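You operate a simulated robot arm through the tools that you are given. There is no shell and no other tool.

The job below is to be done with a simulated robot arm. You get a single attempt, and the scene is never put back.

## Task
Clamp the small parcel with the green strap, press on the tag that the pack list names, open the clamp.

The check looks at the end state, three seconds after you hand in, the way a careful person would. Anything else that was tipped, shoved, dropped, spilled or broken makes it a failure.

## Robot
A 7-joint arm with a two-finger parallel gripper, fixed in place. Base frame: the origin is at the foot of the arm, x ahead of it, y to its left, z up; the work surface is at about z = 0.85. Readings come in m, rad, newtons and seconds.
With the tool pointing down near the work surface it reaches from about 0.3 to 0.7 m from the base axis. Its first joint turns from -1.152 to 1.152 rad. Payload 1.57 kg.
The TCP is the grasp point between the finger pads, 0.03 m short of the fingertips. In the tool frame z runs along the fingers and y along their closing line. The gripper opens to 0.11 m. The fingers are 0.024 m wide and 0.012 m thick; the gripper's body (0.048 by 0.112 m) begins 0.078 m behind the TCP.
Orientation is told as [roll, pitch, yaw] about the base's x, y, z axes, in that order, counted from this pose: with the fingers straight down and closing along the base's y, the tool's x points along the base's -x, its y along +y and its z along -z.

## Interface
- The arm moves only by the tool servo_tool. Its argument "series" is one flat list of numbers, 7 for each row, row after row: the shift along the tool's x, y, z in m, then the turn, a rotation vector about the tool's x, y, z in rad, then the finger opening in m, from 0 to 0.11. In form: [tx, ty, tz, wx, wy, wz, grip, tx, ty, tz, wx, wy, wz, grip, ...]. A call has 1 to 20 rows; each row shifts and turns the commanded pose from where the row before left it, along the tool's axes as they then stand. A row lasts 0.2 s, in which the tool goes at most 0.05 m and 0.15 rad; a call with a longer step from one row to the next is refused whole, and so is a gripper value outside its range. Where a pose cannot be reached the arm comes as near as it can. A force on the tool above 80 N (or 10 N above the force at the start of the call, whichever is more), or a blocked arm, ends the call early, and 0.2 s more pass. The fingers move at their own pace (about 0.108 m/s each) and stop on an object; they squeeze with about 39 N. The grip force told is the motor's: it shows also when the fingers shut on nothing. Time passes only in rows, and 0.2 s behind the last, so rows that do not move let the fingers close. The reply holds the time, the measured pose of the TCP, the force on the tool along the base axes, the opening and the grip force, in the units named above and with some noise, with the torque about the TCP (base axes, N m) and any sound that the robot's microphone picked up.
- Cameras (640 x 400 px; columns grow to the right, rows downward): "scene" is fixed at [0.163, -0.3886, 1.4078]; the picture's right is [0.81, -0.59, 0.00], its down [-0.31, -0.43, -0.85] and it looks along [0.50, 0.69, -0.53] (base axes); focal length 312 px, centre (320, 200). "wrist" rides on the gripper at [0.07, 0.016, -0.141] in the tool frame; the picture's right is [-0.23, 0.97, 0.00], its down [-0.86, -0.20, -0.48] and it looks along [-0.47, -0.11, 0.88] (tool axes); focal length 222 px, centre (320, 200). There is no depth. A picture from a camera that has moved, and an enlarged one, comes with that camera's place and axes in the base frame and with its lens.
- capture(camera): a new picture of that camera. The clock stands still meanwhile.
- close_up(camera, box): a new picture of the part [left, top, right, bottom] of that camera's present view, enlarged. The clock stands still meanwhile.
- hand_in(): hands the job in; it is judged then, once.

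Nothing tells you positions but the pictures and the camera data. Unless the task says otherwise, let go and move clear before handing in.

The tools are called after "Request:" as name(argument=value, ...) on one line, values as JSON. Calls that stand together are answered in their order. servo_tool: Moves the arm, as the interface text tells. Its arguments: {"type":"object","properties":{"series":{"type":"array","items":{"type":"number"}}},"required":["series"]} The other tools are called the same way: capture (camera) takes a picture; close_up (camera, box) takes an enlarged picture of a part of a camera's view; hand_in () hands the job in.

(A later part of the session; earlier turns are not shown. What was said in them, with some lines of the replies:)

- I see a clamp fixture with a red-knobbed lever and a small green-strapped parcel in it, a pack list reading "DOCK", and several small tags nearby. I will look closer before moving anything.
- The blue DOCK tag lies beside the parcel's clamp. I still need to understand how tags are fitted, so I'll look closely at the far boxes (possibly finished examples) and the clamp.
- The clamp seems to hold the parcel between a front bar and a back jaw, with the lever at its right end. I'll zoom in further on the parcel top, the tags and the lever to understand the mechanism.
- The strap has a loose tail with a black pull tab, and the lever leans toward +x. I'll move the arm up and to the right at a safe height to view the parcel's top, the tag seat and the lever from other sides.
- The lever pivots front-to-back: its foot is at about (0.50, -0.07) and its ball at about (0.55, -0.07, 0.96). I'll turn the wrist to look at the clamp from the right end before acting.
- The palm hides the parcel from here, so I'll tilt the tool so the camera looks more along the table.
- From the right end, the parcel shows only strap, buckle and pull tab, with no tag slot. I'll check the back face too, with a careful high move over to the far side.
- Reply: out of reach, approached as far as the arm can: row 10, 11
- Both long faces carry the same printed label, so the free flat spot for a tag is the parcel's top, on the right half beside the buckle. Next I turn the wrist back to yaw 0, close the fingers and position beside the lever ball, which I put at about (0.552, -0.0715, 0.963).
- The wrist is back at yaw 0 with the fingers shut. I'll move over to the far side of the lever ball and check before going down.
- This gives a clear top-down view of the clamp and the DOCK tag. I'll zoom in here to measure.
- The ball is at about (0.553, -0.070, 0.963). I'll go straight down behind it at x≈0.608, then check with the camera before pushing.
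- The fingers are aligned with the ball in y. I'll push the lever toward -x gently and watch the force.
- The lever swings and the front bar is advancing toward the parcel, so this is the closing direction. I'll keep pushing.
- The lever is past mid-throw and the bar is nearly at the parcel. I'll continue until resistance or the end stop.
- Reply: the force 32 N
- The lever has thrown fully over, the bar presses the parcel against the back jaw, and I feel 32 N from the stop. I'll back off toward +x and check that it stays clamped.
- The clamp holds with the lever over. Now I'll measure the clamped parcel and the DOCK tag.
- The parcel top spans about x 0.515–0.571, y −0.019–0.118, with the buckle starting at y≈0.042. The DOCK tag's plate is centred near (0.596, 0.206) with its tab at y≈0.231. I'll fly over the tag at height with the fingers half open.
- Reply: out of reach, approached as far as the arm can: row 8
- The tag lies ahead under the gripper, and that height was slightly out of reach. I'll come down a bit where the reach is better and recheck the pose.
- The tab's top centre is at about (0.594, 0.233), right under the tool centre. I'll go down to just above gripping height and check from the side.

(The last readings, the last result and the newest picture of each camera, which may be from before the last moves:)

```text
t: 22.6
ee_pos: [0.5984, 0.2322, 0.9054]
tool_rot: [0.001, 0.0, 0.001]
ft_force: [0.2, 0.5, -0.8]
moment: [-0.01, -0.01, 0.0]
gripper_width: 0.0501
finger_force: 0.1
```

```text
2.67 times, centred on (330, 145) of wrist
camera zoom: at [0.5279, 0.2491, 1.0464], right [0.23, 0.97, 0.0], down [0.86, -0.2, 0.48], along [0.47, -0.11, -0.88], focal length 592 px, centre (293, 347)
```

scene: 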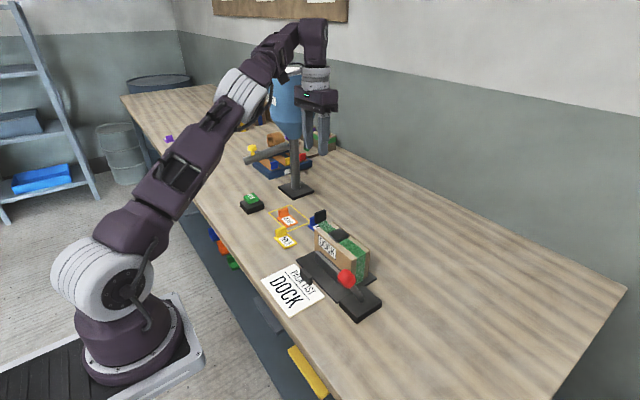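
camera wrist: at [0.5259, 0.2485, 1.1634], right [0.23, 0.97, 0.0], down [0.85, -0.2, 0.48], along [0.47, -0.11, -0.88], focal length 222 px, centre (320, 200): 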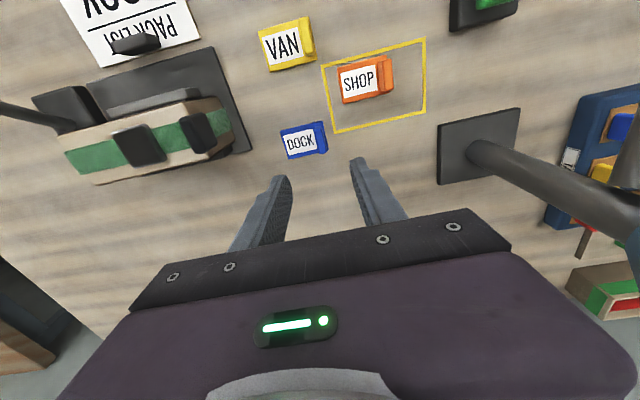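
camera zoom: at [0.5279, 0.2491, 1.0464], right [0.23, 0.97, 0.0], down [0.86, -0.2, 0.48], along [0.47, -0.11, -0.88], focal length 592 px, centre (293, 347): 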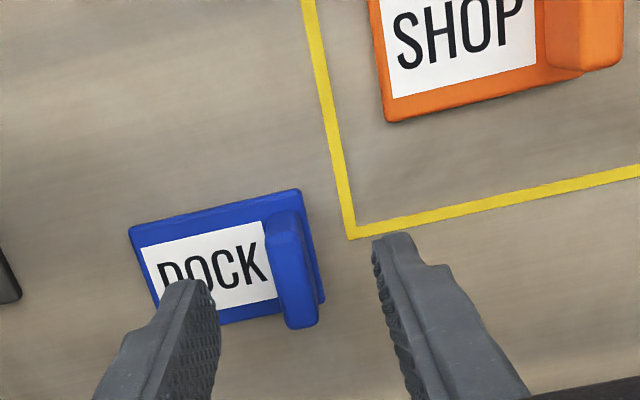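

The tool is about 5 mm too far in +x relative to the tab. I'll correct that, lower to gripping height (z≈0.893) and close.

Request:
servo_tool(series=[0.005, 0.001, 0, 0, 0, 0, 0.05, 0, 0, 0.006, 0, 0, 0, 0.05, 0, 0, 0.006, 0, 0, 0, 0.05])

Request:
close_up(camera="scene", box=[270, 170, 350, 240])

Request:
close_up(camera="wrist", box=[230, 70, 430, 220])

```text
t: 23.4
ee_pos: [0.5927, 0.234, 0.8932]
tool_rot: [0.001, 0.001, 0.002]
ft_force: [-0.1, 0.6, -0.3]
moment: [-0.04, 0.02, 0.0]
gripper_width: 0.0502
finger_force: 0.0
```

```text
5.71 times, centred on (310, 205) of scene
camera zoom: at [0.163, -0.3886, 1.4078], right [0.81, -0.59, 0.0], down [-0.31, -0.43, -0.85], along [0.5, 0.69, -0.53], focal length 1780 px, centre (377, 171)
```

zoom: 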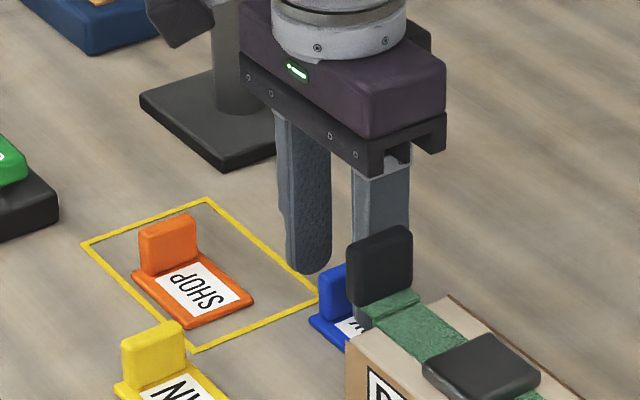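

```text
2.67 times, centred on (330, 145) of wrist
camera zoom: at [0.5224, 0.2503, 1.0347], right [0.23, 0.97, 0.0], down [0.85, -0.2, 0.48], along [0.47, -0.11, -0.88], focal length 592 px, centre (293, 347)
```

zoom: 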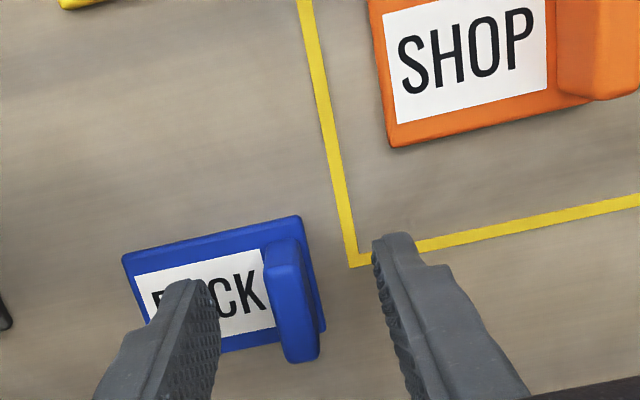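

The fingers straddle the blue tab with no contact. Closing on it now.

Request:
servo_tool(series=[0, 0, 0, 0, 0, 0, 0.02, 0, 0, 0, 0, 0, 0, 0.0, 0, 0, 0, 0, 0, 0, 0.0, 0, 0, 0, 0, 0, 0, 0.0])

Request:
close_up(camera="wrist", box=[230, 70, 430, 220])

```text
t: 24.4
ee_pos: [0.5912, 0.2337, 0.8942]
tool_rot: [0.002, 0.0, 0.0]
ft_force: [-0.7, 0.1, 0.1]
moment: [0.04, 0.01, 0.0]
gripper_width: 0.0095
finger_force: 28.4
```

```text
2.67 times, centred on (330, 145) of wrist
camera zoom: at [0.5224, 0.2502, 1.0347], right [0.23, 0.97, 0.0], down [0.86, -0.2, 0.48], along [0.47, -0.11, -0.88], focal length 592 px, centre (293, 347)
```

zoom: 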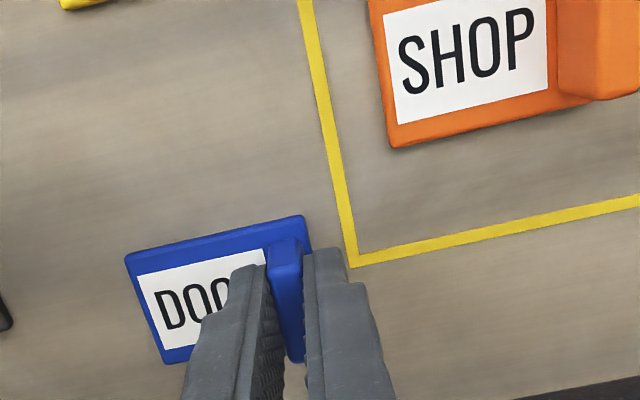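

The tab is held (9.5 mm opening). I'll lift it straight up and inspect the hold.

Request:
servo_tool(series=[0, 0, -0.01, 0, 0, 0, 0.0, 0, 0, -0.02, 0, 0, 0, 0.0, 0, 0, -0.03, 0, 0, 0, 0.0, 0, 0, -0.03, 0, 0, 0, 0.0, 0, 0, -0.03, 0, 0, 0, 0.0, 0, 0, -0.03, 0, 0, 0, 0.0])

Request:
capture(camera="wrist")

Request:
close_up(camera="scene", box=[260, 110, 380, 240])

```text
t: 25.8
ee_pos: [0.592, 0.2334, 1.0439]
tool_rot: [-0.001, 0.002, 0.002]
ft_force: [-0.2, 0.3, 0.4]
moment: [-0.03, 0.01, 0.02]
gripper_width: 0.0096
finger_force: 27.7
```

```text
taken
camera wrist: at [0.5224, 0.2506, 1.1846], right [0.23, 0.97, 0.0], down [0.86, -0.2, 0.48], along [0.47, -0.11, -0.88], focal length 222 px, centre (320, 200)
```

wrist: 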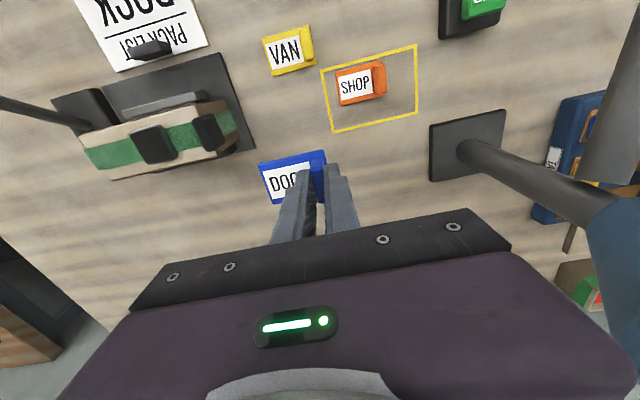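

```text
3.08 times, centred on (320, 175) of scene
camera zoom: at [0.163, -0.3886, 1.4078], right [0.81, -0.59, 0.0], down [-0.31, -0.43, -0.85], along [0.5, 0.69, -0.53], focal length 958 px, centre (320, 277)
```

zoom: 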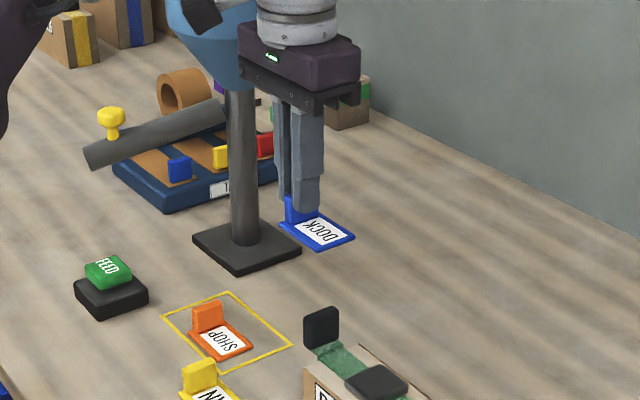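

The DOCK tag hangs level and held firmly. I'll carry it at height over the free right half of the parcel top (tool centre about x 0.541, y 0.033), clear of the pull tab.

Request:
servo_tool(series=[0, 0, -0.02, 0, 0, 0, 0.0, 0.0085, -0.0334, 0, 0, 0, 0, 0.0, 0.0085, -0.0334, 0, 0, 0, 0, 0.0, 0.0085, -0.0334, 0, 0, 0, 0, 0.0, 0.0085, -0.0334, 0, 0, 0, 0, 0.0, 0.0085, -0.0334, 0, 0, 0, 0, 0.0, 0.0085, -0.0334, 0, 0, 0, 0, 0.0])

Request:
capture(camera="wrist")

Request:
close_up(camera="scene", box=[280, 170, 400, 300])

```text
t: 27.4
ee_pos: [0.5408, 0.0348, 1.0653]
tool_rot: [0.0, -0.001, 0.001]
ft_force: [-0.8, 0.2, -0.5]
moment: [0.0, 0.01, 0.0]
gripper_width: 0.0094
finger_force: 28.0
```

```text
taken
camera wrist: at [0.4714, 0.0505, 1.2062], right [0.23, 0.97, 0.0], down [0.86, -0.2, 0.48], along [0.47, -0.11, -0.88], focal length 222 px, centre (320, 200)
```

wrist: 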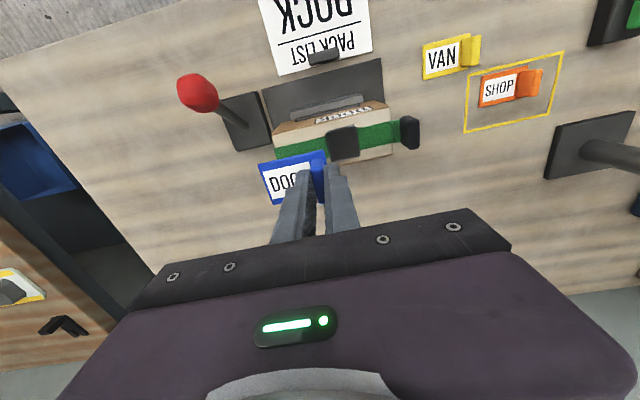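

```text
3.08 times, centred on (340, 235) of scene
camera zoom: at [0.163, -0.3885, 1.4078], right [0.81, -0.59, 0.0], down [-0.31, -0.43, -0.85], along [0.5, 0.69, -0.53], focal length 958 px, centre (258, 92)
```

zoom: 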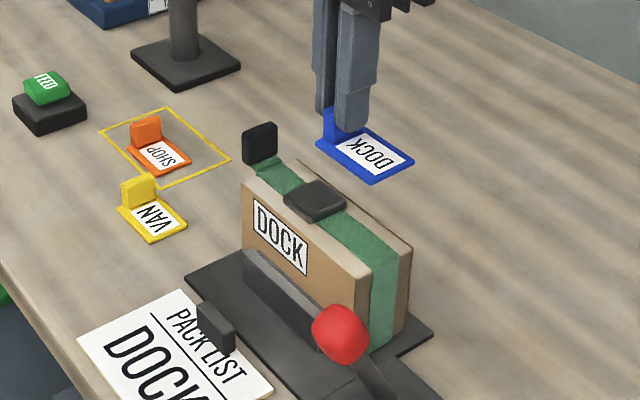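

The tag is above the right half of the parcel. I'll lower to about 2.5 cm above the top and check alignment from both cameras.

Request:
servo_tool(series=[0, 0, 0.03, 0, 0, 0, 0.0, 0, 0, 0.025, 0, 0, 0, 0.0])

Request:
close_up(camera="wrist", box=[240, 100, 440, 230])

Request:
close_up(camera="scene", box=[300, 190, 390, 290])

```text
t: 28.0
ee_pos: [0.5434, 0.0325, 1.0106]
tool_rot: [0.0, 0.001, -0.001]
ft_force: [0.4, 1.0, -0.2]
moment: [0.02, -0.05, -0.01]
gripper_width: 0.0097
finger_force: 27.7
```

```text
3.08 times, centred on (340, 165) of wrist
camera zoom: at [0.4726, 0.0487, 1.151], right [0.23, 0.97, 0.0], down [0.85, -0.2, 0.48], along [0.47, -0.11, -0.88], focal length 684 px, centre (258, 308)
```

zoom: 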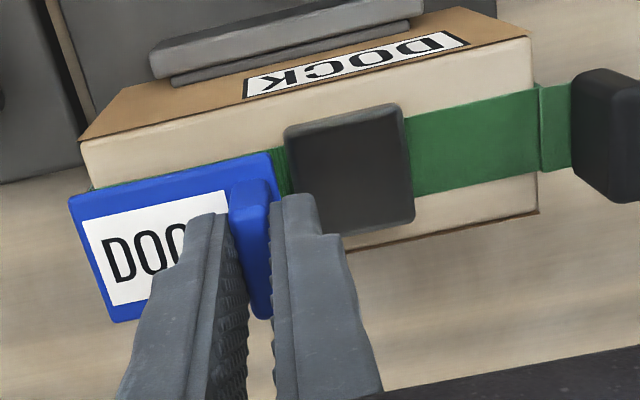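

```text
4.00 times, centred on (345, 240) of scene
camera zoom: at [0.163, -0.3886, 1.4078], right [0.81, -0.59, 0.0], down [-0.31, -0.43, -0.85], along [0.5, 0.69, -0.53], focal length 1246 px, centre (220, 40)
```

zoom: 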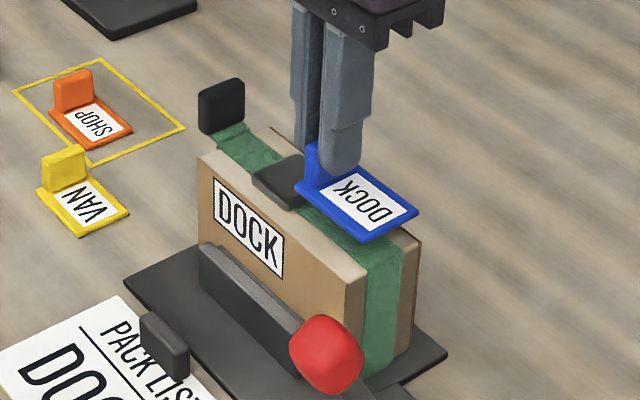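

The tag lines up with the free half: plate about y −0.017 to 0.040, free top about −0.0175 to 0.0445. I'll nudge it 1 mm toward +y and lower it until it nearly touches.

Request:
servo_tool(series=[0, 0.001, 0.01, 0, 0, 0, 0.0, 0, 0, 0.008, 0, 0, 0, 0.0, 0, 0, 0.002, 0, 0, 0, 0.0, 0, 0, 0.002, 0, 0, 0, 0.0])

Request:
close_up(camera="scene", box=[310, 200, 380, 270])

Request:
close_up(camera="wrist", box=[240, 100, 440, 230])

```text
t: 29.0
ee_pos: [0.5406, 0.0349, 0.9893]
tool_rot: [0.001, -0.003, 0.001]
ft_force: [-4.2, 1.3, 24.0]
moment: [-0.06, 0.46, -0.07]
gripper_width: 0.0094
finger_force: 27.3
```

```text
5.71 times, centred on (345, 235) of scene
camera zoom: at [0.1625, -0.3885, 1.4078], right [0.81, -0.59, 0.0], down [-0.31, -0.43, -0.85], along [0.5, 0.69, -0.53], focal length 1780 px, centre (177, 0)
```

zoom: 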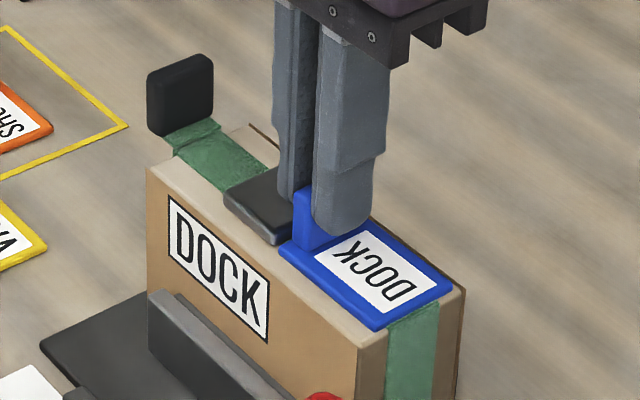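

```text
3.08 times, centred on (340, 165) of wrist
camera zoom: at [0.4716, 0.0505, 1.1293], right [0.23, 0.97, 0.0], down [0.85, -0.2, 0.48], along [0.47, -0.11, -0.88], focal length 684 px, centre (258, 308)
```

zoom: 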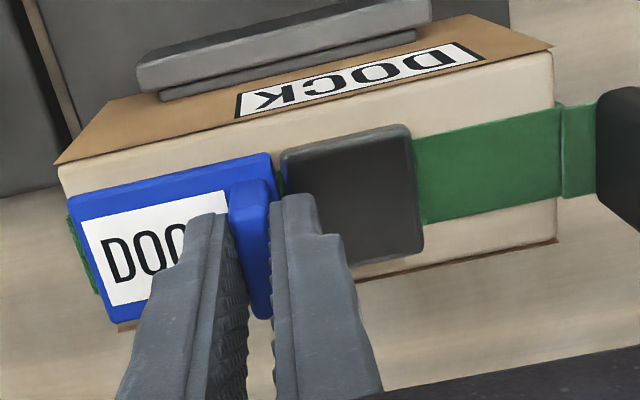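

The tag is seated on the parcel top with 24 N of contact and looks flush and straight. I'll press a little harder while holding it and listen.

Request:
servo_tool(series=[0, 0, 0.0015, 0, 0, 0, 0.0, 0, 0, 0.0015, 0, 0, 0, 0.0, 0, 0, 0, 0, 0, 0, 0.0])

Request:
close_up(camera="scene", box=[310, 200, 380, 270])

```text
t: 29.8
ee_pos: [0.5417, 0.0329, 0.9844]
tool_rot: [0.001, -0.004, 0.0]
ft_force: [4.9, 1.8, 26.1]
moment: [-0.06, -0.21, 0.08]
gripper_width: 0.0097
finger_force: 27.5
```

```text
5.71 times, centred on (345, 235) of scene
camera zoom: at [0.1627, -0.3885, 1.4078], right [0.81, -0.59, 0.0], down [-0.31, -0.43, -0.85], along [0.5, 0.69, -0.53], focal length 1780 px, centre (177, 0)
```

zoom: 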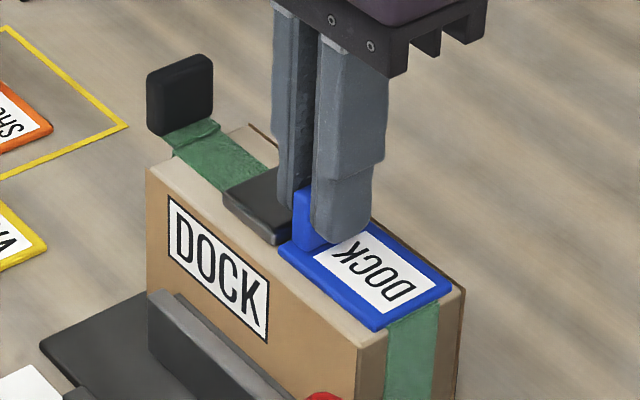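

The fingers slid slightly down the tab at about 26 N, so that's the limit of pressing by grip. I'll ease off slightly, open a little and lift clear, then press on the plate itself with closed fingertips.

Request:
servo_tool(series=[0, 0, -0.002, 0, 0, 0, 0.0, 0, 0, 0, 0, 0, 0, 0.02, 0, 0, 0, 0, 0, 0, 0.03, 0, 0, 0, 0, 0, 0, 0.03])

Request:
close_up(camera="scene", box=[310, 200, 380, 270])

Request:
close_up(camera="wrist", box=[240, 100, 440, 230])

```text
t: 30.8
ee_pos: [0.542, 0.0333, 0.9869]
tool_rot: [0.0, 0.0, 0.0]
ft_force: [0.3, 1.0, -0.5]
moment: [-0.04, 0.0, 0.01]
gripper_width: 0.0304
finger_force: 0.0
```

```text
5.71 times, centred on (345, 235) of scene
camera zoom: at [0.163, -0.3886, 1.4078], right [0.81, -0.59, 0.0], down [-0.31, -0.43, -0.85], along [0.5, 0.69, -0.53], focal length 1780 px, centre (177, 0)
```

zoom: 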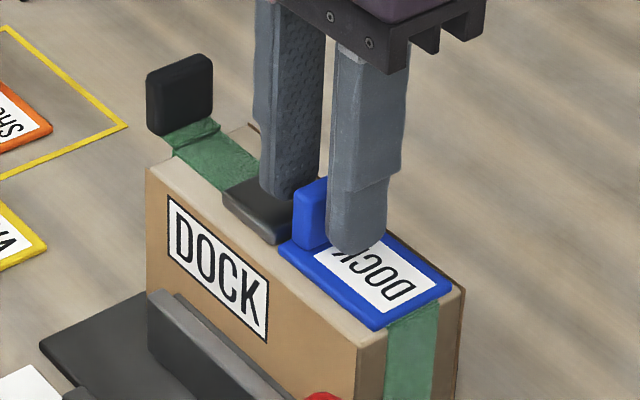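

```text
3.08 times, centred on (340, 165) of wrist
camera zoom: at [0.4713, 0.0507, 1.1271], right [0.23, 0.97, 0.0], down [0.86, -0.2, 0.48], along [0.47, -0.11, -0.88], focal length 684 px, centre (258, 308)
```

zoom: 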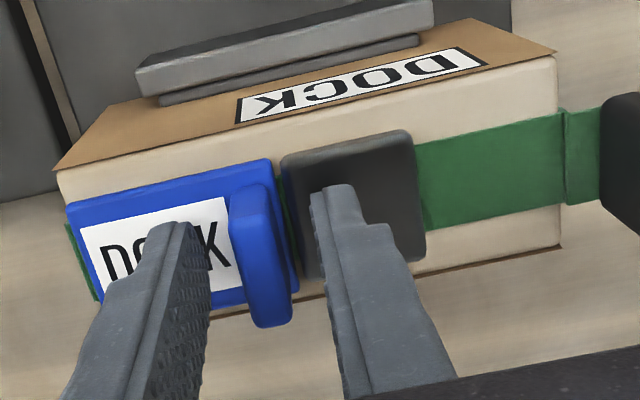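

The tag stays flush on the parcel after release. I'll lift, close the fingers, and press on the label part of the plate.

Request:
servo_tool(series=[0, 0, -0.03, 0, 0, 0, 0.03, 0, 0, -0.03, 0, 0, 0, 0.03, 0, -0.0115, 0, 0, 0, 0, 0.0, 0, -0.0115, 0, 0, 0, 0, 0.0, 0, 0, 0.025, 0, 0, 0, 0.0, 0, 0, 0.025, 0, 0, 0, 0.0])

Request:
close_up(camera="scene", box=[310, 190, 390, 270])

Request:
close_up(camera="wrist", box=[240, 100, 440, 230])

```text
t: 32.2
ee_pos: [0.5412, 0.0109, 0.9953]
tool_rot: [0.001, 0.0, 0.001]
ft_force: [-0.5, -0.3, 0.7]
moment: [0.01, 0.01, 0.0]
gripper_width: 0.0
finger_force: 21.3
```

```text
5.00 times, centred on (350, 230) of scene
camera zoom: at [0.163, -0.3886, 1.4078], right [0.81, -0.59, 0.0], down [-0.31, -0.43, -0.85], along [0.5, 0.69, -0.53], focal length 1558 px, centre (170, 50)
```

zoom: 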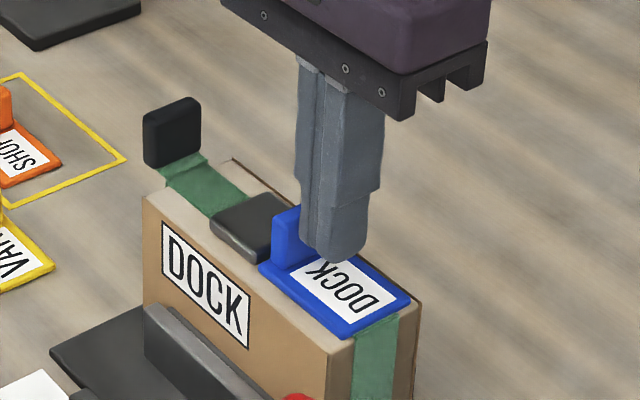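

```text
3.08 times, centred on (340, 165) of wrist
camera zoom: at [0.4724, 0.0277, 1.1367], right [0.23, 0.97, 0.0], down [0.86, -0.2, 0.48], along [0.47, -0.11, -0.88], focal length 684 px, centre (258, 308)
```

zoom: 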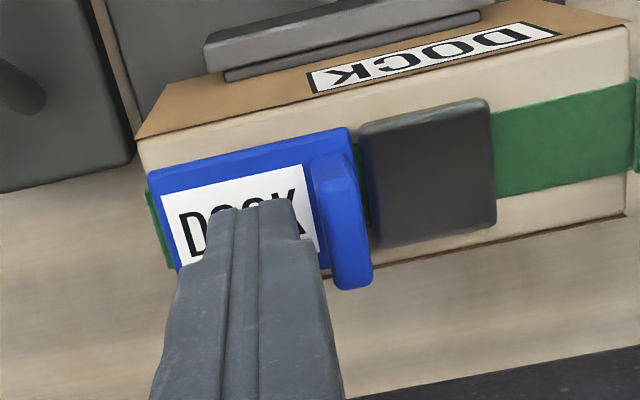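

The closed fingertips are above the label area, clear of the tab. I'll press down in small steps.

Request:
servo_tool(series=[0, 0, 0.004, 0, 0, 0, 0.0, 0, 0, 0.004, 0, 0, 0, 0.0, 0, 0, 0.002, 0, 0, 0, 0.0, 0, 0, 0.002, 0, 0, 0, 0.0, 0, 0, 0.002, 0, 0, 0, 0.0])

```text
t: 33.4
ee_pos: [0.5412, 0.012, 0.9805]
tool_rot: [0.0, 0.001, 0.003]
ft_force: [0.2, 0.6, 0.6]
moment: [0.01, -0.01, 0.01]
gripper_width: 0.0
finger_force: 21.2
```

Request:
servo_tool(series=[0, 0, 0.002, 0, 0, 0, 0.0, 0, 0, 0.002, 0, 0, 0, 0.0])

Request:
close_up(camera="scene", box=[310, 190, 390, 270])

```text
t: 34.0
ee_pos: [0.5409, 0.0112, 0.9777]
tool_rot: [-0.001, 0.0, 0.0]
ft_force: [-0.4, -1.1, 0.7]
moment: [-0.01, -0.06, 0.03]
gripper_width: 0.0001
finger_force: 21.6
```

```text
5.00 times, centred on (350, 230) of scene
camera zoom: at [0.163, -0.3886, 1.4078], right [0.81, -0.59, 0.0], down [-0.31, -0.43, -0.85], along [0.5, 0.69, -0.53], focal length 1558 px, centre (170, 50)
```

zoom: 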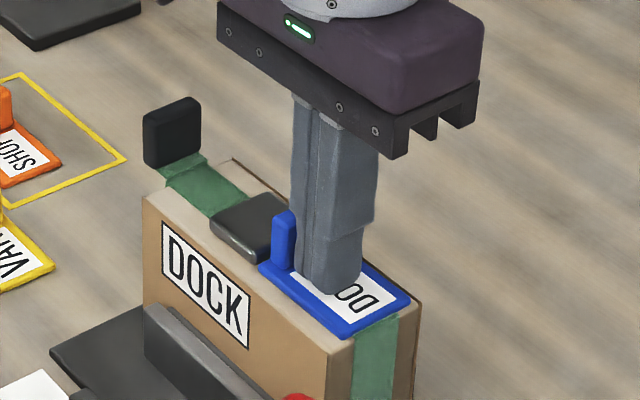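

The tips are about to touch the plate. I'll continue in 2 mm steps.

Request:
servo_tool(series=[0, 0, 0.002, 0, 0, 0, 0.0, 0, 0, 0.002, 0, 0, 0, 0.0, 0, 0, 0.002, 0, 0, 0, 0.0])

```text
t: 34.8
ee_pos: [0.5397, 0.0102, 0.974]
tool_rot: [0.0, -0.006, 0.002]
ft_force: [-13.7, 1.7, 60.7]
moment: [0.08, 0.48, 0.01]
gripper_width: 0.0
finger_force: 21.2
```

I'm now pressing with about 60 N on the plate. I'll hold for a moment, then look.

Request:
servo_tool(series=[0, 0, 0, 0, 0, 0, 0.0, 0, 0, 0, 0, 0, 0, 0.0, 0, 0, 0, 0, 0, 0, 0.0, 0, 0, 0, 0, 0, 0, 0.0])

Request:
close_up(camera="scene", box=[310, 190, 390, 270])

Request:
close_up(camera="wrist", box=[240, 100, 440, 230])

```text
t: 35.8
ee_pos: [0.5416, 0.0104, 0.9748]
tool_rot: [0.0, -0.008, -0.001]
ft_force: [-11.9, 0.6, 71.1]
moment: [0.05, 0.42, -0.03]
gripper_width: 0.0002
finger_force: 21.1
```

```text
5.00 times, centred on (350, 230) of scene
camera zoom: at [0.1615, -0.3886, 1.408], right [0.81, -0.59, 0.0], down [-0.31, -0.43, -0.85], along [0.5, 0.69, -0.53], focal length 1558 px, centre (170, 50)
```

zoom: 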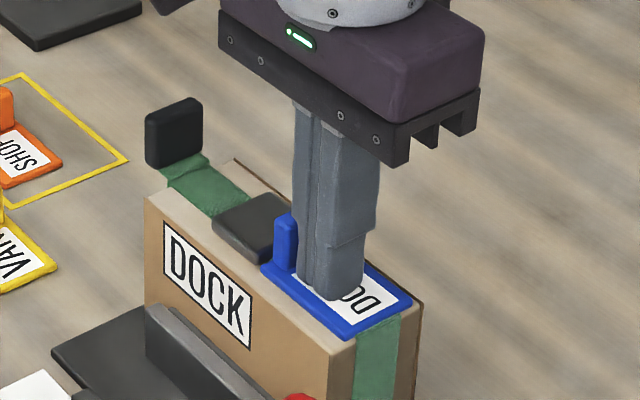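

```text
3.08 times, centred on (340, 165) of wrist
camera zoom: at [0.4701, 0.0277, 1.1153], right [0.23, 0.97, 0.0], down [0.85, -0.2, 0.48], along [0.47, -0.11, -0.88], focal length 684 px, centre (258, 308)
```

zoom: 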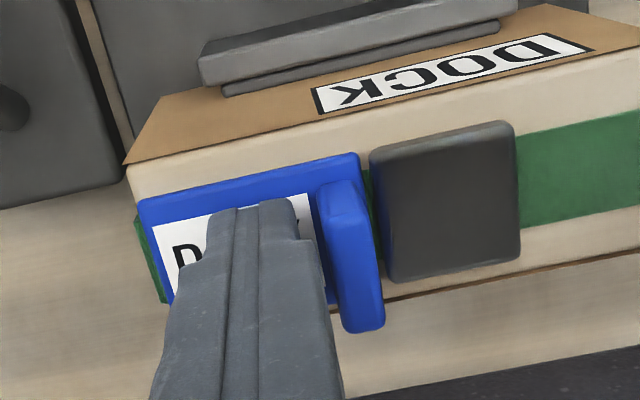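

The press reached about 70 N and the tag sits flush. I'll lift off and check whether it stays put.

Request:
servo_tool(series=[0, 0, -0.004, 0, 0, 0, 0.0, 0, 0, -0.01, 0, 0, 0, 0.0, 0, 0, -0.025, 0, 0, 0, 0.0, 0, 0, -0.025, 0, 0, 0, 0.0])

Request:
close_up(camera="scene", box=[310, 190, 390, 270])

Request:
close_up(camera="wrist", box=[240, 80, 440, 210])

```text
t: 36.8
ee_pos: [0.5408, 0.0112, 1.0352]
tool_rot: [0.0, 0.003, -0.002]
ft_force: [0.1, -0.8, 0.1]
moment: [0.03, 0.0, -0.05]
gripper_width: 0.0
finger_force: 21.0
```

```text
5.00 times, centred on (350, 230) of scene
camera zoom: at [0.163, -0.3886, 1.4078], right [0.81, -0.59, 0.0], down [-0.31, -0.43, -0.85], along [0.5, 0.69, -0.53], focal length 1558 px, centre (170, 50)
```

zoom: 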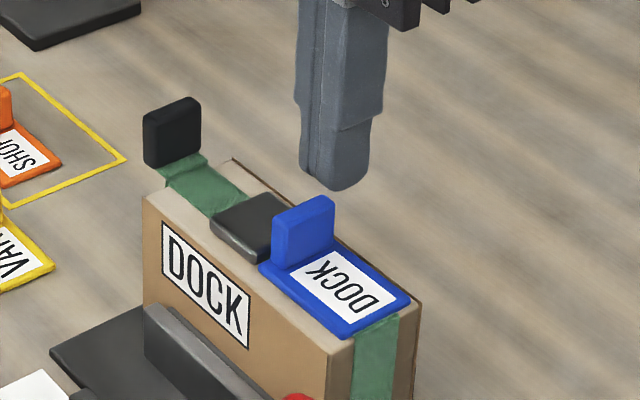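

```text
3.08 times, centred on (340, 145) of wrist
camera zoom: at [0.4709, 0.0284, 1.1766], right [0.23, 0.97, 0.0], down [0.86, -0.2, 0.48], along [0.46, -0.11, -0.88], focal length 684 px, centre (258, 369)
```

zoom: 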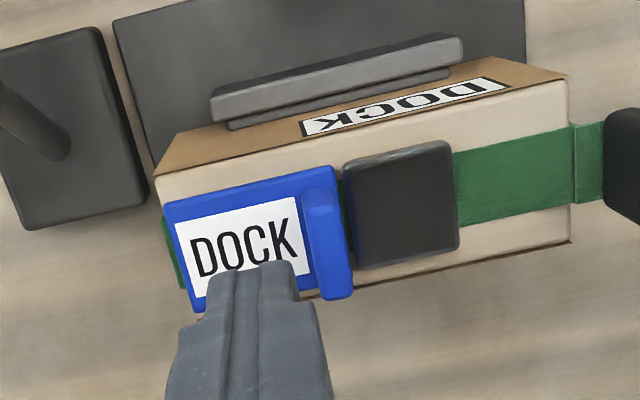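

The DOCK tag is flat on the parcel and square with it. To be sure it has bonded, I'll take the tab in the fingers again and give it a very slight tug.

Request:
servo_tool(series=[0, 0.0115, 0, 0, 0, 0, 0.035, 0, 0.0115, 0, 0, 0, 0, 0.035, 0, 0, 0.02, 0, 0, 0, 0.035, 0, 0, 0.02, 0, 0, 0, 0.035, 0, 0, 0.005, 0, 0, 0, 0.035])

Request:
close_up(camera="scene", box=[310, 190, 390, 270])

Request:
close_up(camera="wrist", box=[240, 90, 440, 220])

```text
t: 38.0
ee_pos: [0.5411, 0.0355, 0.9894]
tool_rot: [-0.001, 0.0, 0.001]
ft_force: [-0.4, 0.2, 0.4]
moment: [0.01, -0.01, -0.02]
gripper_width: 0.0351
finger_force: 0.1
```

```text
5.00 times, centred on (350, 230) of scene
camera zoom: at [0.163, -0.3885, 1.4078], right [0.81, -0.59, 0.0], down [-0.31, -0.43, -0.85], along [0.5, 0.69, -0.53], focal length 1558 px, centre (170, 50)
```

zoom: 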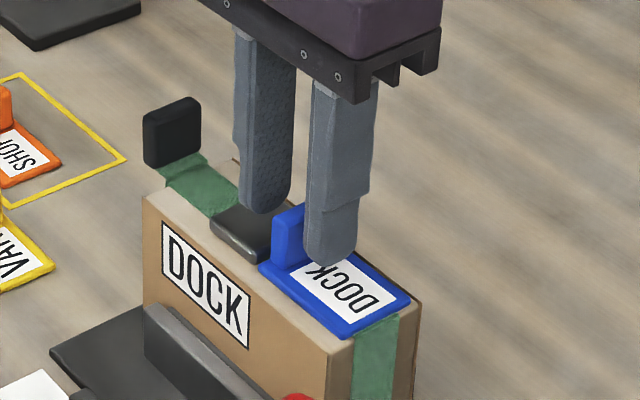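

```text
3.08 times, centred on (340, 155) of wrist
camera zoom: at [0.4721, 0.052, 1.131], right [0.23, 0.97, 0.0], down [0.86, -0.2, 0.48], along [0.47, -0.11, -0.88], focal length 684 px, centre (258, 338)
```

zoom: 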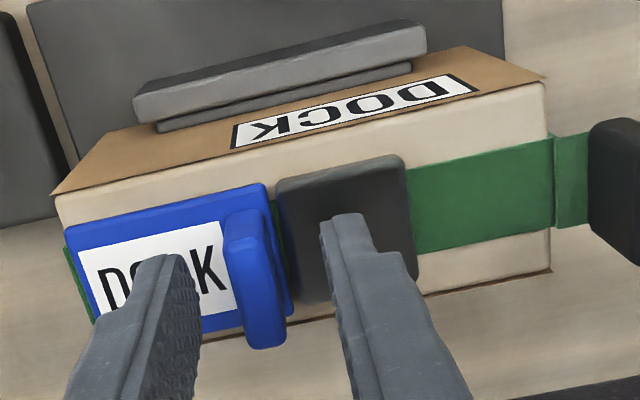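

The fingers straddle the tab. I'll centre by 1 mm, close gently and read the force.

Request:
servo_tool(series=[0, -0.001, 0, 0, 0, 0, 0.02, 0, 0, 0, 0, 0, 0, 0.008, 0, 0, 0, 0, 0, 0, 0.008, 0, 0, 0, 0, 0, 0, 0.008])

```text
t: 39.0
ee_pos: [0.5412, 0.0344, 0.9902]
tool_rot: [-0.001, -0.001, 0.0]
ft_force: [0.2, -2.1, -2.4]
moment: [-0.05, 0.0, -0.01]
gripper_width: 0.0096
finger_force: 28.0
```

Some lateral force appears on closing. Now a half-millimetre lift to see whether the tag resists.

Request:
servo_tool(series=[0, 0, -0.0005, 0, 0, 0, 0.008, 0, 0, 0, 0, 0, 0, 0.008])

```text
t: 39.6
ee_pos: [0.5412, 0.0337, 0.9906]
tool_rot: [-0.001, 0.001, -0.001]
ft_force: [1.6, -2.7, -9.2]
moment: [0.04, -0.05, 0.01]
gripper_width: 0.0093
finger_force: 28.2
```

The tag resists the lift (about −9 N), so it is firmly bonded to the parcel. I'll ease back, release the tab and rise.

Request:
servo_tool(series=[0, 0, 0.0006, 0, 0, 0, 0.008, 0, 0, 0, 0, 0, 0, 0.02, 0, 0, 0, 0, 0, 0, 0.035, 0, 0, 0, 0, 0, 0, 0.035, 0, 0, -0.03, 0, 0, 0, 0.035, 0, 0, -0.04, 0, 0, 0, 0.035, 0, 0, -0.045, 0, 0, 0, 0.035, 0, 0, -0.035, 0, 0, 0, 0.0, 0, 0, 0, 0, 0, 0, 0.0])

Request:
close_up(camera="scene", box=[270, 180, 410, 330])

Request:
capture(camera="wrist")

```text
t: 41.6
ee_pos: [0.5424, 0.0336, 1.1411]
tool_rot: [0.002, 0.0, 0.001]
ft_force: [-0.4, 0.1, 1.1]
moment: [0.0, 0.01, -0.03]
gripper_width: 0.0
finger_force: 21.0
```

```text
2.67 times, centred on (340, 255) of scene
camera zoom: at [0.163, -0.3886, 1.4078], right [0.81, -0.59, 0.0], down [-0.31, -0.43, -0.85], along [0.5, 0.69, -0.53], focal length 831 px, centre (267, 53)
```

zoom: 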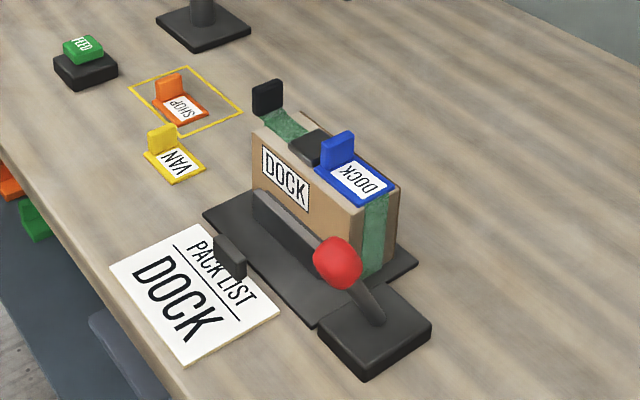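

```text
taken
camera wrist: at [0.4731, 0.0501, 1.2819], right [0.23, 0.97, 0.0], down [0.86, -0.2, 0.48], along [0.47, -0.11, -0.88], focal length 222 px, centre (320, 200)
```

wrist: 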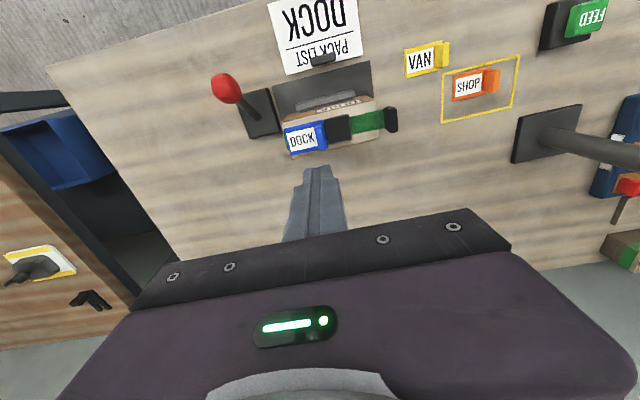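

The tag stays on, the other tags are untouched, and the clamp is still closed. Now I'll move to the near side of the lever ball (about x 0.453, y −0.071) to swing it back open.

Request:
servo_tool(series=[0.0351, -0.026, 0, 0, 0, 0, 0, 0.0351, -0.026, 0, 0, 0, 0, 0, 0.0351, -0.026, 0, 0, 0, 0, 0, 0.0351, -0.026, 0, 0, 0, 0, 0])

Request:
capture(camera="wrist")

Request:
close_up(camera="scene", box=[240, 100, 420, 330])

```text
t: 42.6
ee_pos: [0.4004, -0.0702, 1.1397]
tool_rot: [0.001, 0.001, 0.001]
ft_force: [0.2, -1.3, 0.1]
moment: [0.02, -0.01, -0.01]
gripper_width: 0.0
finger_force: 21.5
```

```text
taken
camera wrist: at [0.3304, -0.0533, 1.2818], right [0.23, 0.97, 0.0], down [0.85, -0.2, 0.48], along [0.47, -0.11, -0.88], focal length 222 px, centre (320, 200)
```

wrist: 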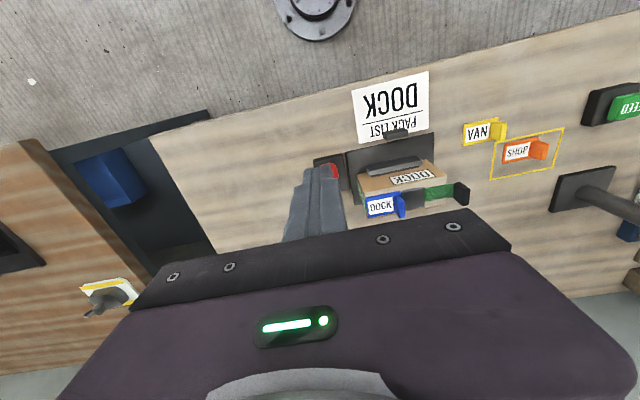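

```text
1.74 times, centred on (330, 215) of scene
camera zoom: at [0.163, -0.3885, 1.4078], right [0.81, -0.59, 0.0], down [-0.31, -0.43, -0.85], along [0.5, 0.69, -0.53], focal length 542 px, centre (303, 174)
```

zoom: 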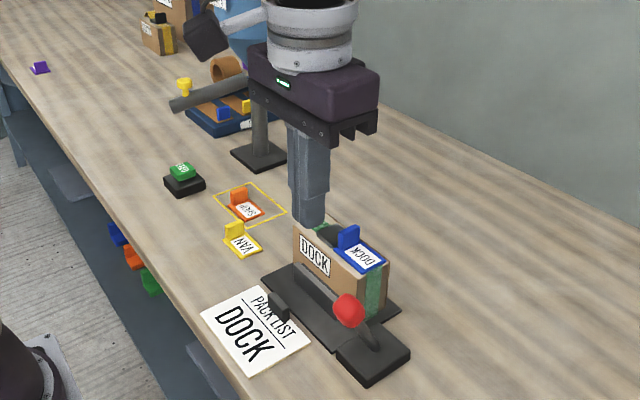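

I'm positioned behind the ball on the near side with about 2 cm clearance. Going down.

Request:
servo_tool(series=[0, 0, 0.035, 0, 0, 0, 0, 0, 0, 0.035, 0, 0, 0, 0, 0, 0, 0.035, 0, 0, 0, 0, 0, 0, 0.035, 0, 0, 0, 0, 0, 0, 0.03, 0, 0, 0, 0, 0, 0, 0.011, 0, 0, 0, 0])

Request:
close_up(camera="scene", box=[270, 180, 410, 330])

Request:
capture(camera="wrist")

```text
t: 44.0
ee_pos: [0.3997, -0.0712, 0.9598]
tool_rot: [0.0, 0.001, 0.001]
ft_force: [-0.5, -0.6, 1.1]
moment: [0.0, 0.0, -0.01]
gripper_width: 0.0001
finger_force: 21.6
```

```text
2.67 times, centred on (340, 255) of scene
camera zoom: at [0.163, -0.3886, 1.4078], right [0.81, -0.59, 0.0], down [-0.31, -0.43, -0.85], along [0.5, 0.69, -0.53], focal length 831 px, centre (267, 53)
```

zoom: 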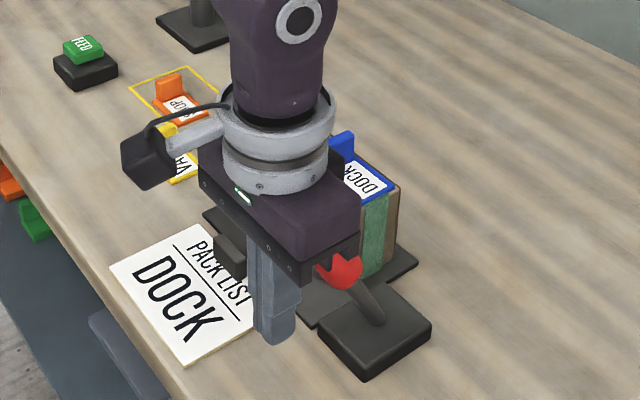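

```text
taken
camera wrist: at [0.3304, -0.0535, 1.1005], right [0.23, 0.97, 0.0], down [0.86, -0.2, 0.48], along [0.47, -0.11, -0.88], focal length 222 px, centre (320, 200)
```

wrist: 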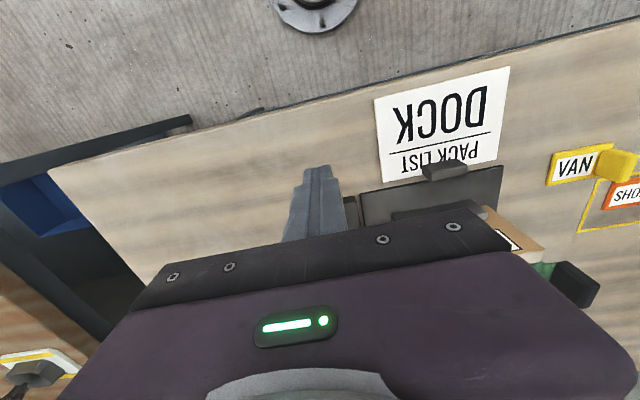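

Clear of everything. Now I push the ball toward +x in small steps.

Request:
servo_tool(series=[-0.01, 0, 0, 0, 0, 0, 0, -0.01, 0, 0, 0, 0, 0, 0, -0.008, 0, 0, 0, 0, 0, 0, -0.008, 0, 0, 0, 0, 0, 0, -0.008, 0, 0, 0, 0, 0, 0])

Request:
close_up(camera="scene", box=[270, 180, 410, 330])

```text
t: 45.2
ee_pos: [0.444, -0.0708, 0.9608]
tool_rot: [-0.001, 0.0, 0.003]
ft_force: [-1.0, -0.2, 0.1]
moment: [-0.01, -0.08, 0.03]
gripper_width: 0.0
finger_force: 21.1
```

```text
2.67 times, centred on (340, 255) of scene
camera zoom: at [0.163, -0.3886, 1.4078], right [0.81, -0.59, 0.0], down [-0.31, -0.43, -0.85], along [0.5, 0.69, -0.53], focal length 831 px, centre (267, 53)
```

zoom: 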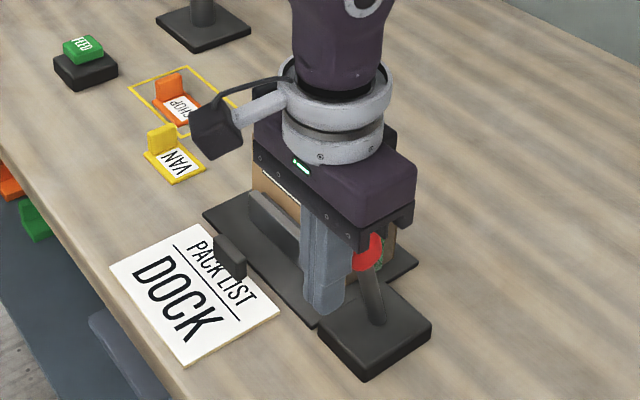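

The lever is swinging back easily. I'll continue.

Request:
servo_tool(series=[-0.008, 0, 0, 0, 0, 0, 0, -0.008, 0, 0, 0, 0, 0, 0, -0.008, 0, 0, 0, 0, 0, 0, -0.008, 0, 0, 0, 0, 0, 0, -0.008, 0, 0, 0, 0, 0, 0])

Request:
close_up(camera="scene", box=[270, 180, 410, 330])

```text
t: 46.4
ee_pos: [0.4852, -0.0703, 0.96]
tool_rot: [0.0, -0.002, 0.002]
ft_force: [0.3, 1.0, 0.5]
moment: [0.0, 0.03, 0.04]
gripper_width: 0.0
finger_force: 21.4
```

```text
2.67 times, centred on (340, 255) of scene
camera zoom: at [0.163, -0.3885, 1.4078], right [0.81, -0.59, 0.0], down [-0.31, -0.43, -0.85], along [0.5, 0.69, -0.53], focal length 831 px, centre (267, 53)
```

zoom: 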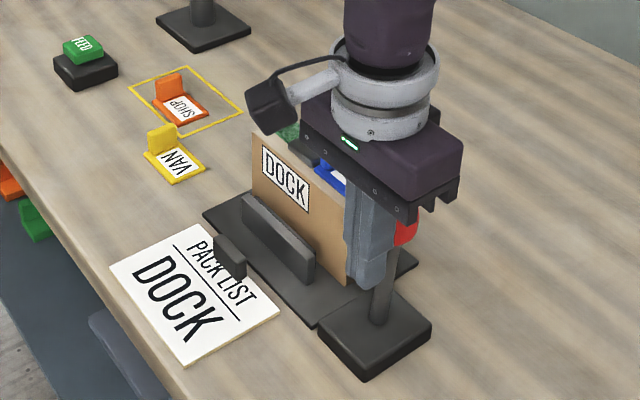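

The bar is retreating. I'll keep pushing toward the open stop in small steps and watch the force.

Request:
servo_tool(series=[-0.008, 0, 0, 0, 0, 0, 0, -0.008, 0, 0, 0, 0, 0, 0, -0.008, 0, 0, 0, 0, 0, 0, -0.006, 0, 0, 0, 0, 0, 0])

Request:
close_up(camera="scene", box=[270, 180, 410, 330])

```text
t: 47.4
ee_pos: [0.5147, -0.0717, 0.9596]
tool_rot: [0.0, -0.001, -0.003]
ft_force: [0.3, 0.5, 0.0]
moment: [-0.02, -0.03, -0.01]
gripper_width: 0.0
finger_force: 21.2
```

```text
2.67 times, centred on (340, 255) of scene
camera zoom: at [0.163, -0.3886, 1.4078], right [0.81, -0.59, 0.0], down [-0.31, -0.43, -0.85], along [0.5, 0.69, -0.53], focal length 831 px, centre (267, 53)
```

zoom: 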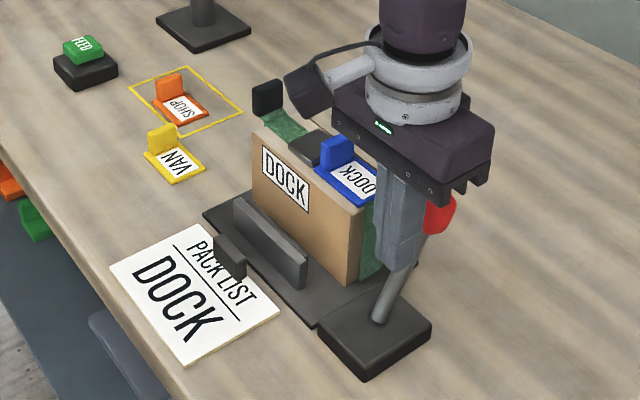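

The bar is back to its starting place. I'll nudge a little further to confirm the lever is at its open stop.

Request:
servo_tool(series=[-0.004, 0, 0, 0, 0, 0, 0, -0.004, 0, 0, 0, 0, 0, 0])

Request:
close_up(camera="scene", box=[270, 180, 410, 330])

```text
t: 48.0
ee_pos: [0.5164, -0.0717, 0.9592]
tool_rot: [0.001, 0.015, 0.0]
ft_force: [-44.8, 3.7, 25.4]
moment: [-0.2, 1.02, 0.3]
gripper_width: 0.0
finger_force: 21.5
```

```text
2.67 times, centred on (340, 255) of scene
camera zoom: at [0.1613, -0.3884, 1.408], right [0.81, -0.59, 0.0], down [-0.31, -0.43, -0.85], along [0.5, 0.69, -0.53], focal length 831 px, centre (267, 53)
```

zoom: 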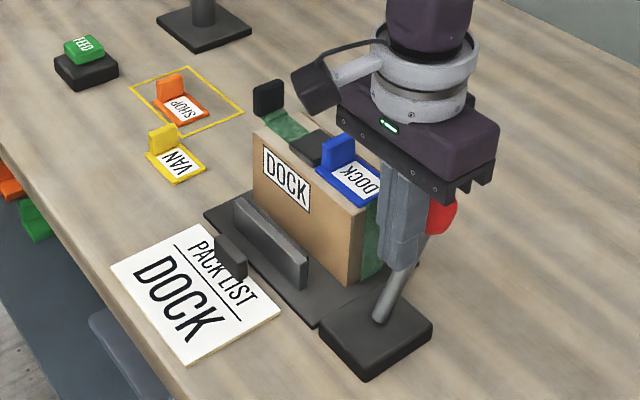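

The force of about 45 N shows the lever is at its open stop. I'll back off toward −x, rise and inspect everything.

Request:
servo_tool(series=[0.006, 0, 0, 0, 0, 0, 0, 0.01, 0, 0, 0, 0, 0, 0, 0.03, 0, 0, 0, 0, 0, 0, 0.04, 0, 0, 0, 0, 0, 0, 0.02, 0, -0.03, 0, 0, 0, 0, 0, 0, -0.045, 0, 0, 0, 0, 0, 0, -0.045, 0, 0, 0, 0, 0, 0, -0.045, 0, 0, 0, 0, 0, 0, -0.02, 0, 0, 0, 0, 0, 0, 0, 0, 0, 0, 0.05])

Request:
capture(camera="scene")

Request:
close_up(camera="scene", box=[270, 180, 410, 330])

Request:
capture(camera="wrist")

```text
t: 50.2
ee_pos: [0.418, -0.0712, 1.1476]
tool_rot: [-0.002, 0.0, -0.001]
ft_force: [-0.6, 0.7, -0.6]
moment: [0.03, 0.0, 0.02]
gripper_width: 0.0499
finger_force: 0.1
```

```text
taken
```

scene: 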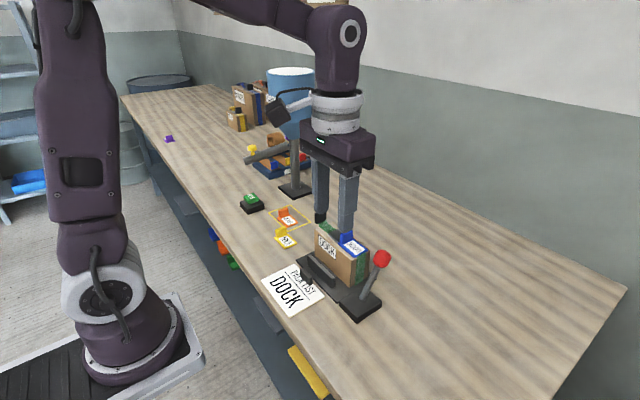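

```text
2.67 times, centred on (340, 255) of scene
camera zoom: at [0.163, -0.3886, 1.4078], right [0.81, -0.59, 0.0], down [-0.31, -0.43, -0.85], along [0.5, 0.69, -0.53], focal length 831 px, centre (267, 53)
```

zoom: 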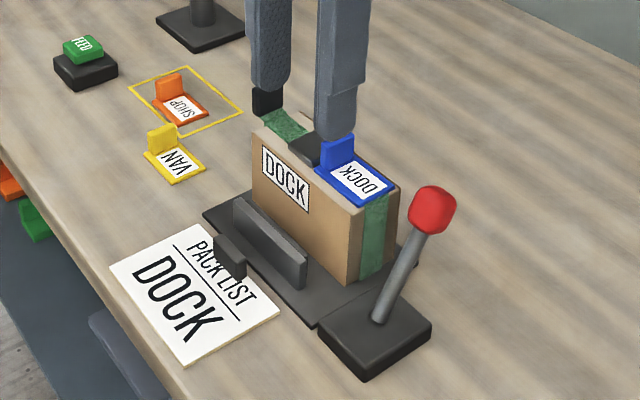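

```text
taken
camera wrist: at [0.3489, -0.0542, 1.2876], right [0.23, 0.97, 0.0], down [0.86, -0.2, 0.48], along [0.47, -0.11, -0.88], focal length 222 px, centre (320, 200)
```

wrist: 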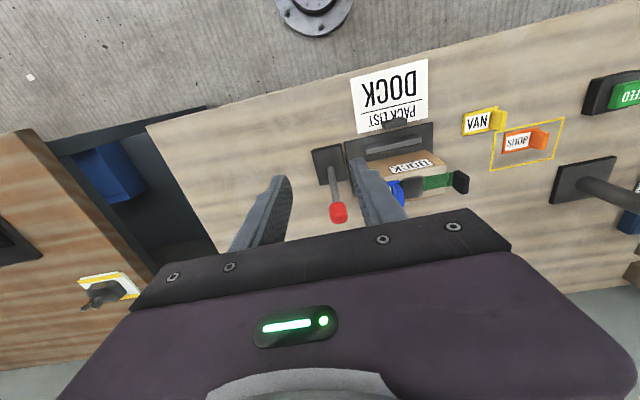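

The clamp is open with the lever at its starting lean and the bar retracted. The blue DOCK tag is bonded on the parcel, and the pack list, the other tags and the FEED button are where they were. The arm is clear at height, so I'm handing in.

Request:
hand_in()

```text
The job is handed in.
```

The job is handed in. The green-strapped parcel now carries the blue DOCK tag the pack list names, and the clamp is open again.

- **Clamp:** I swung the lever over to close it. The bar pressed the parcel against the back jaw, shifting it by about 5 mm, and it held while I worked.
- **Tag:** Nothing marked where the tag should go. I put it on the free half of the parcel's top, beside the buckle, and pressed it down with about 70 N. A half-millimetre tug afterwards met about 9 N of resistance, so it has stuck.
- **Release:** I pushed the lever back to its open stop and the bar returned to its starting place.

In the last pictures the VAN and SHOP tags, the pack list and the FEED button had not moved. The arm was empty and clear of the table when I handed in. The hand-in reply gave no verdict.
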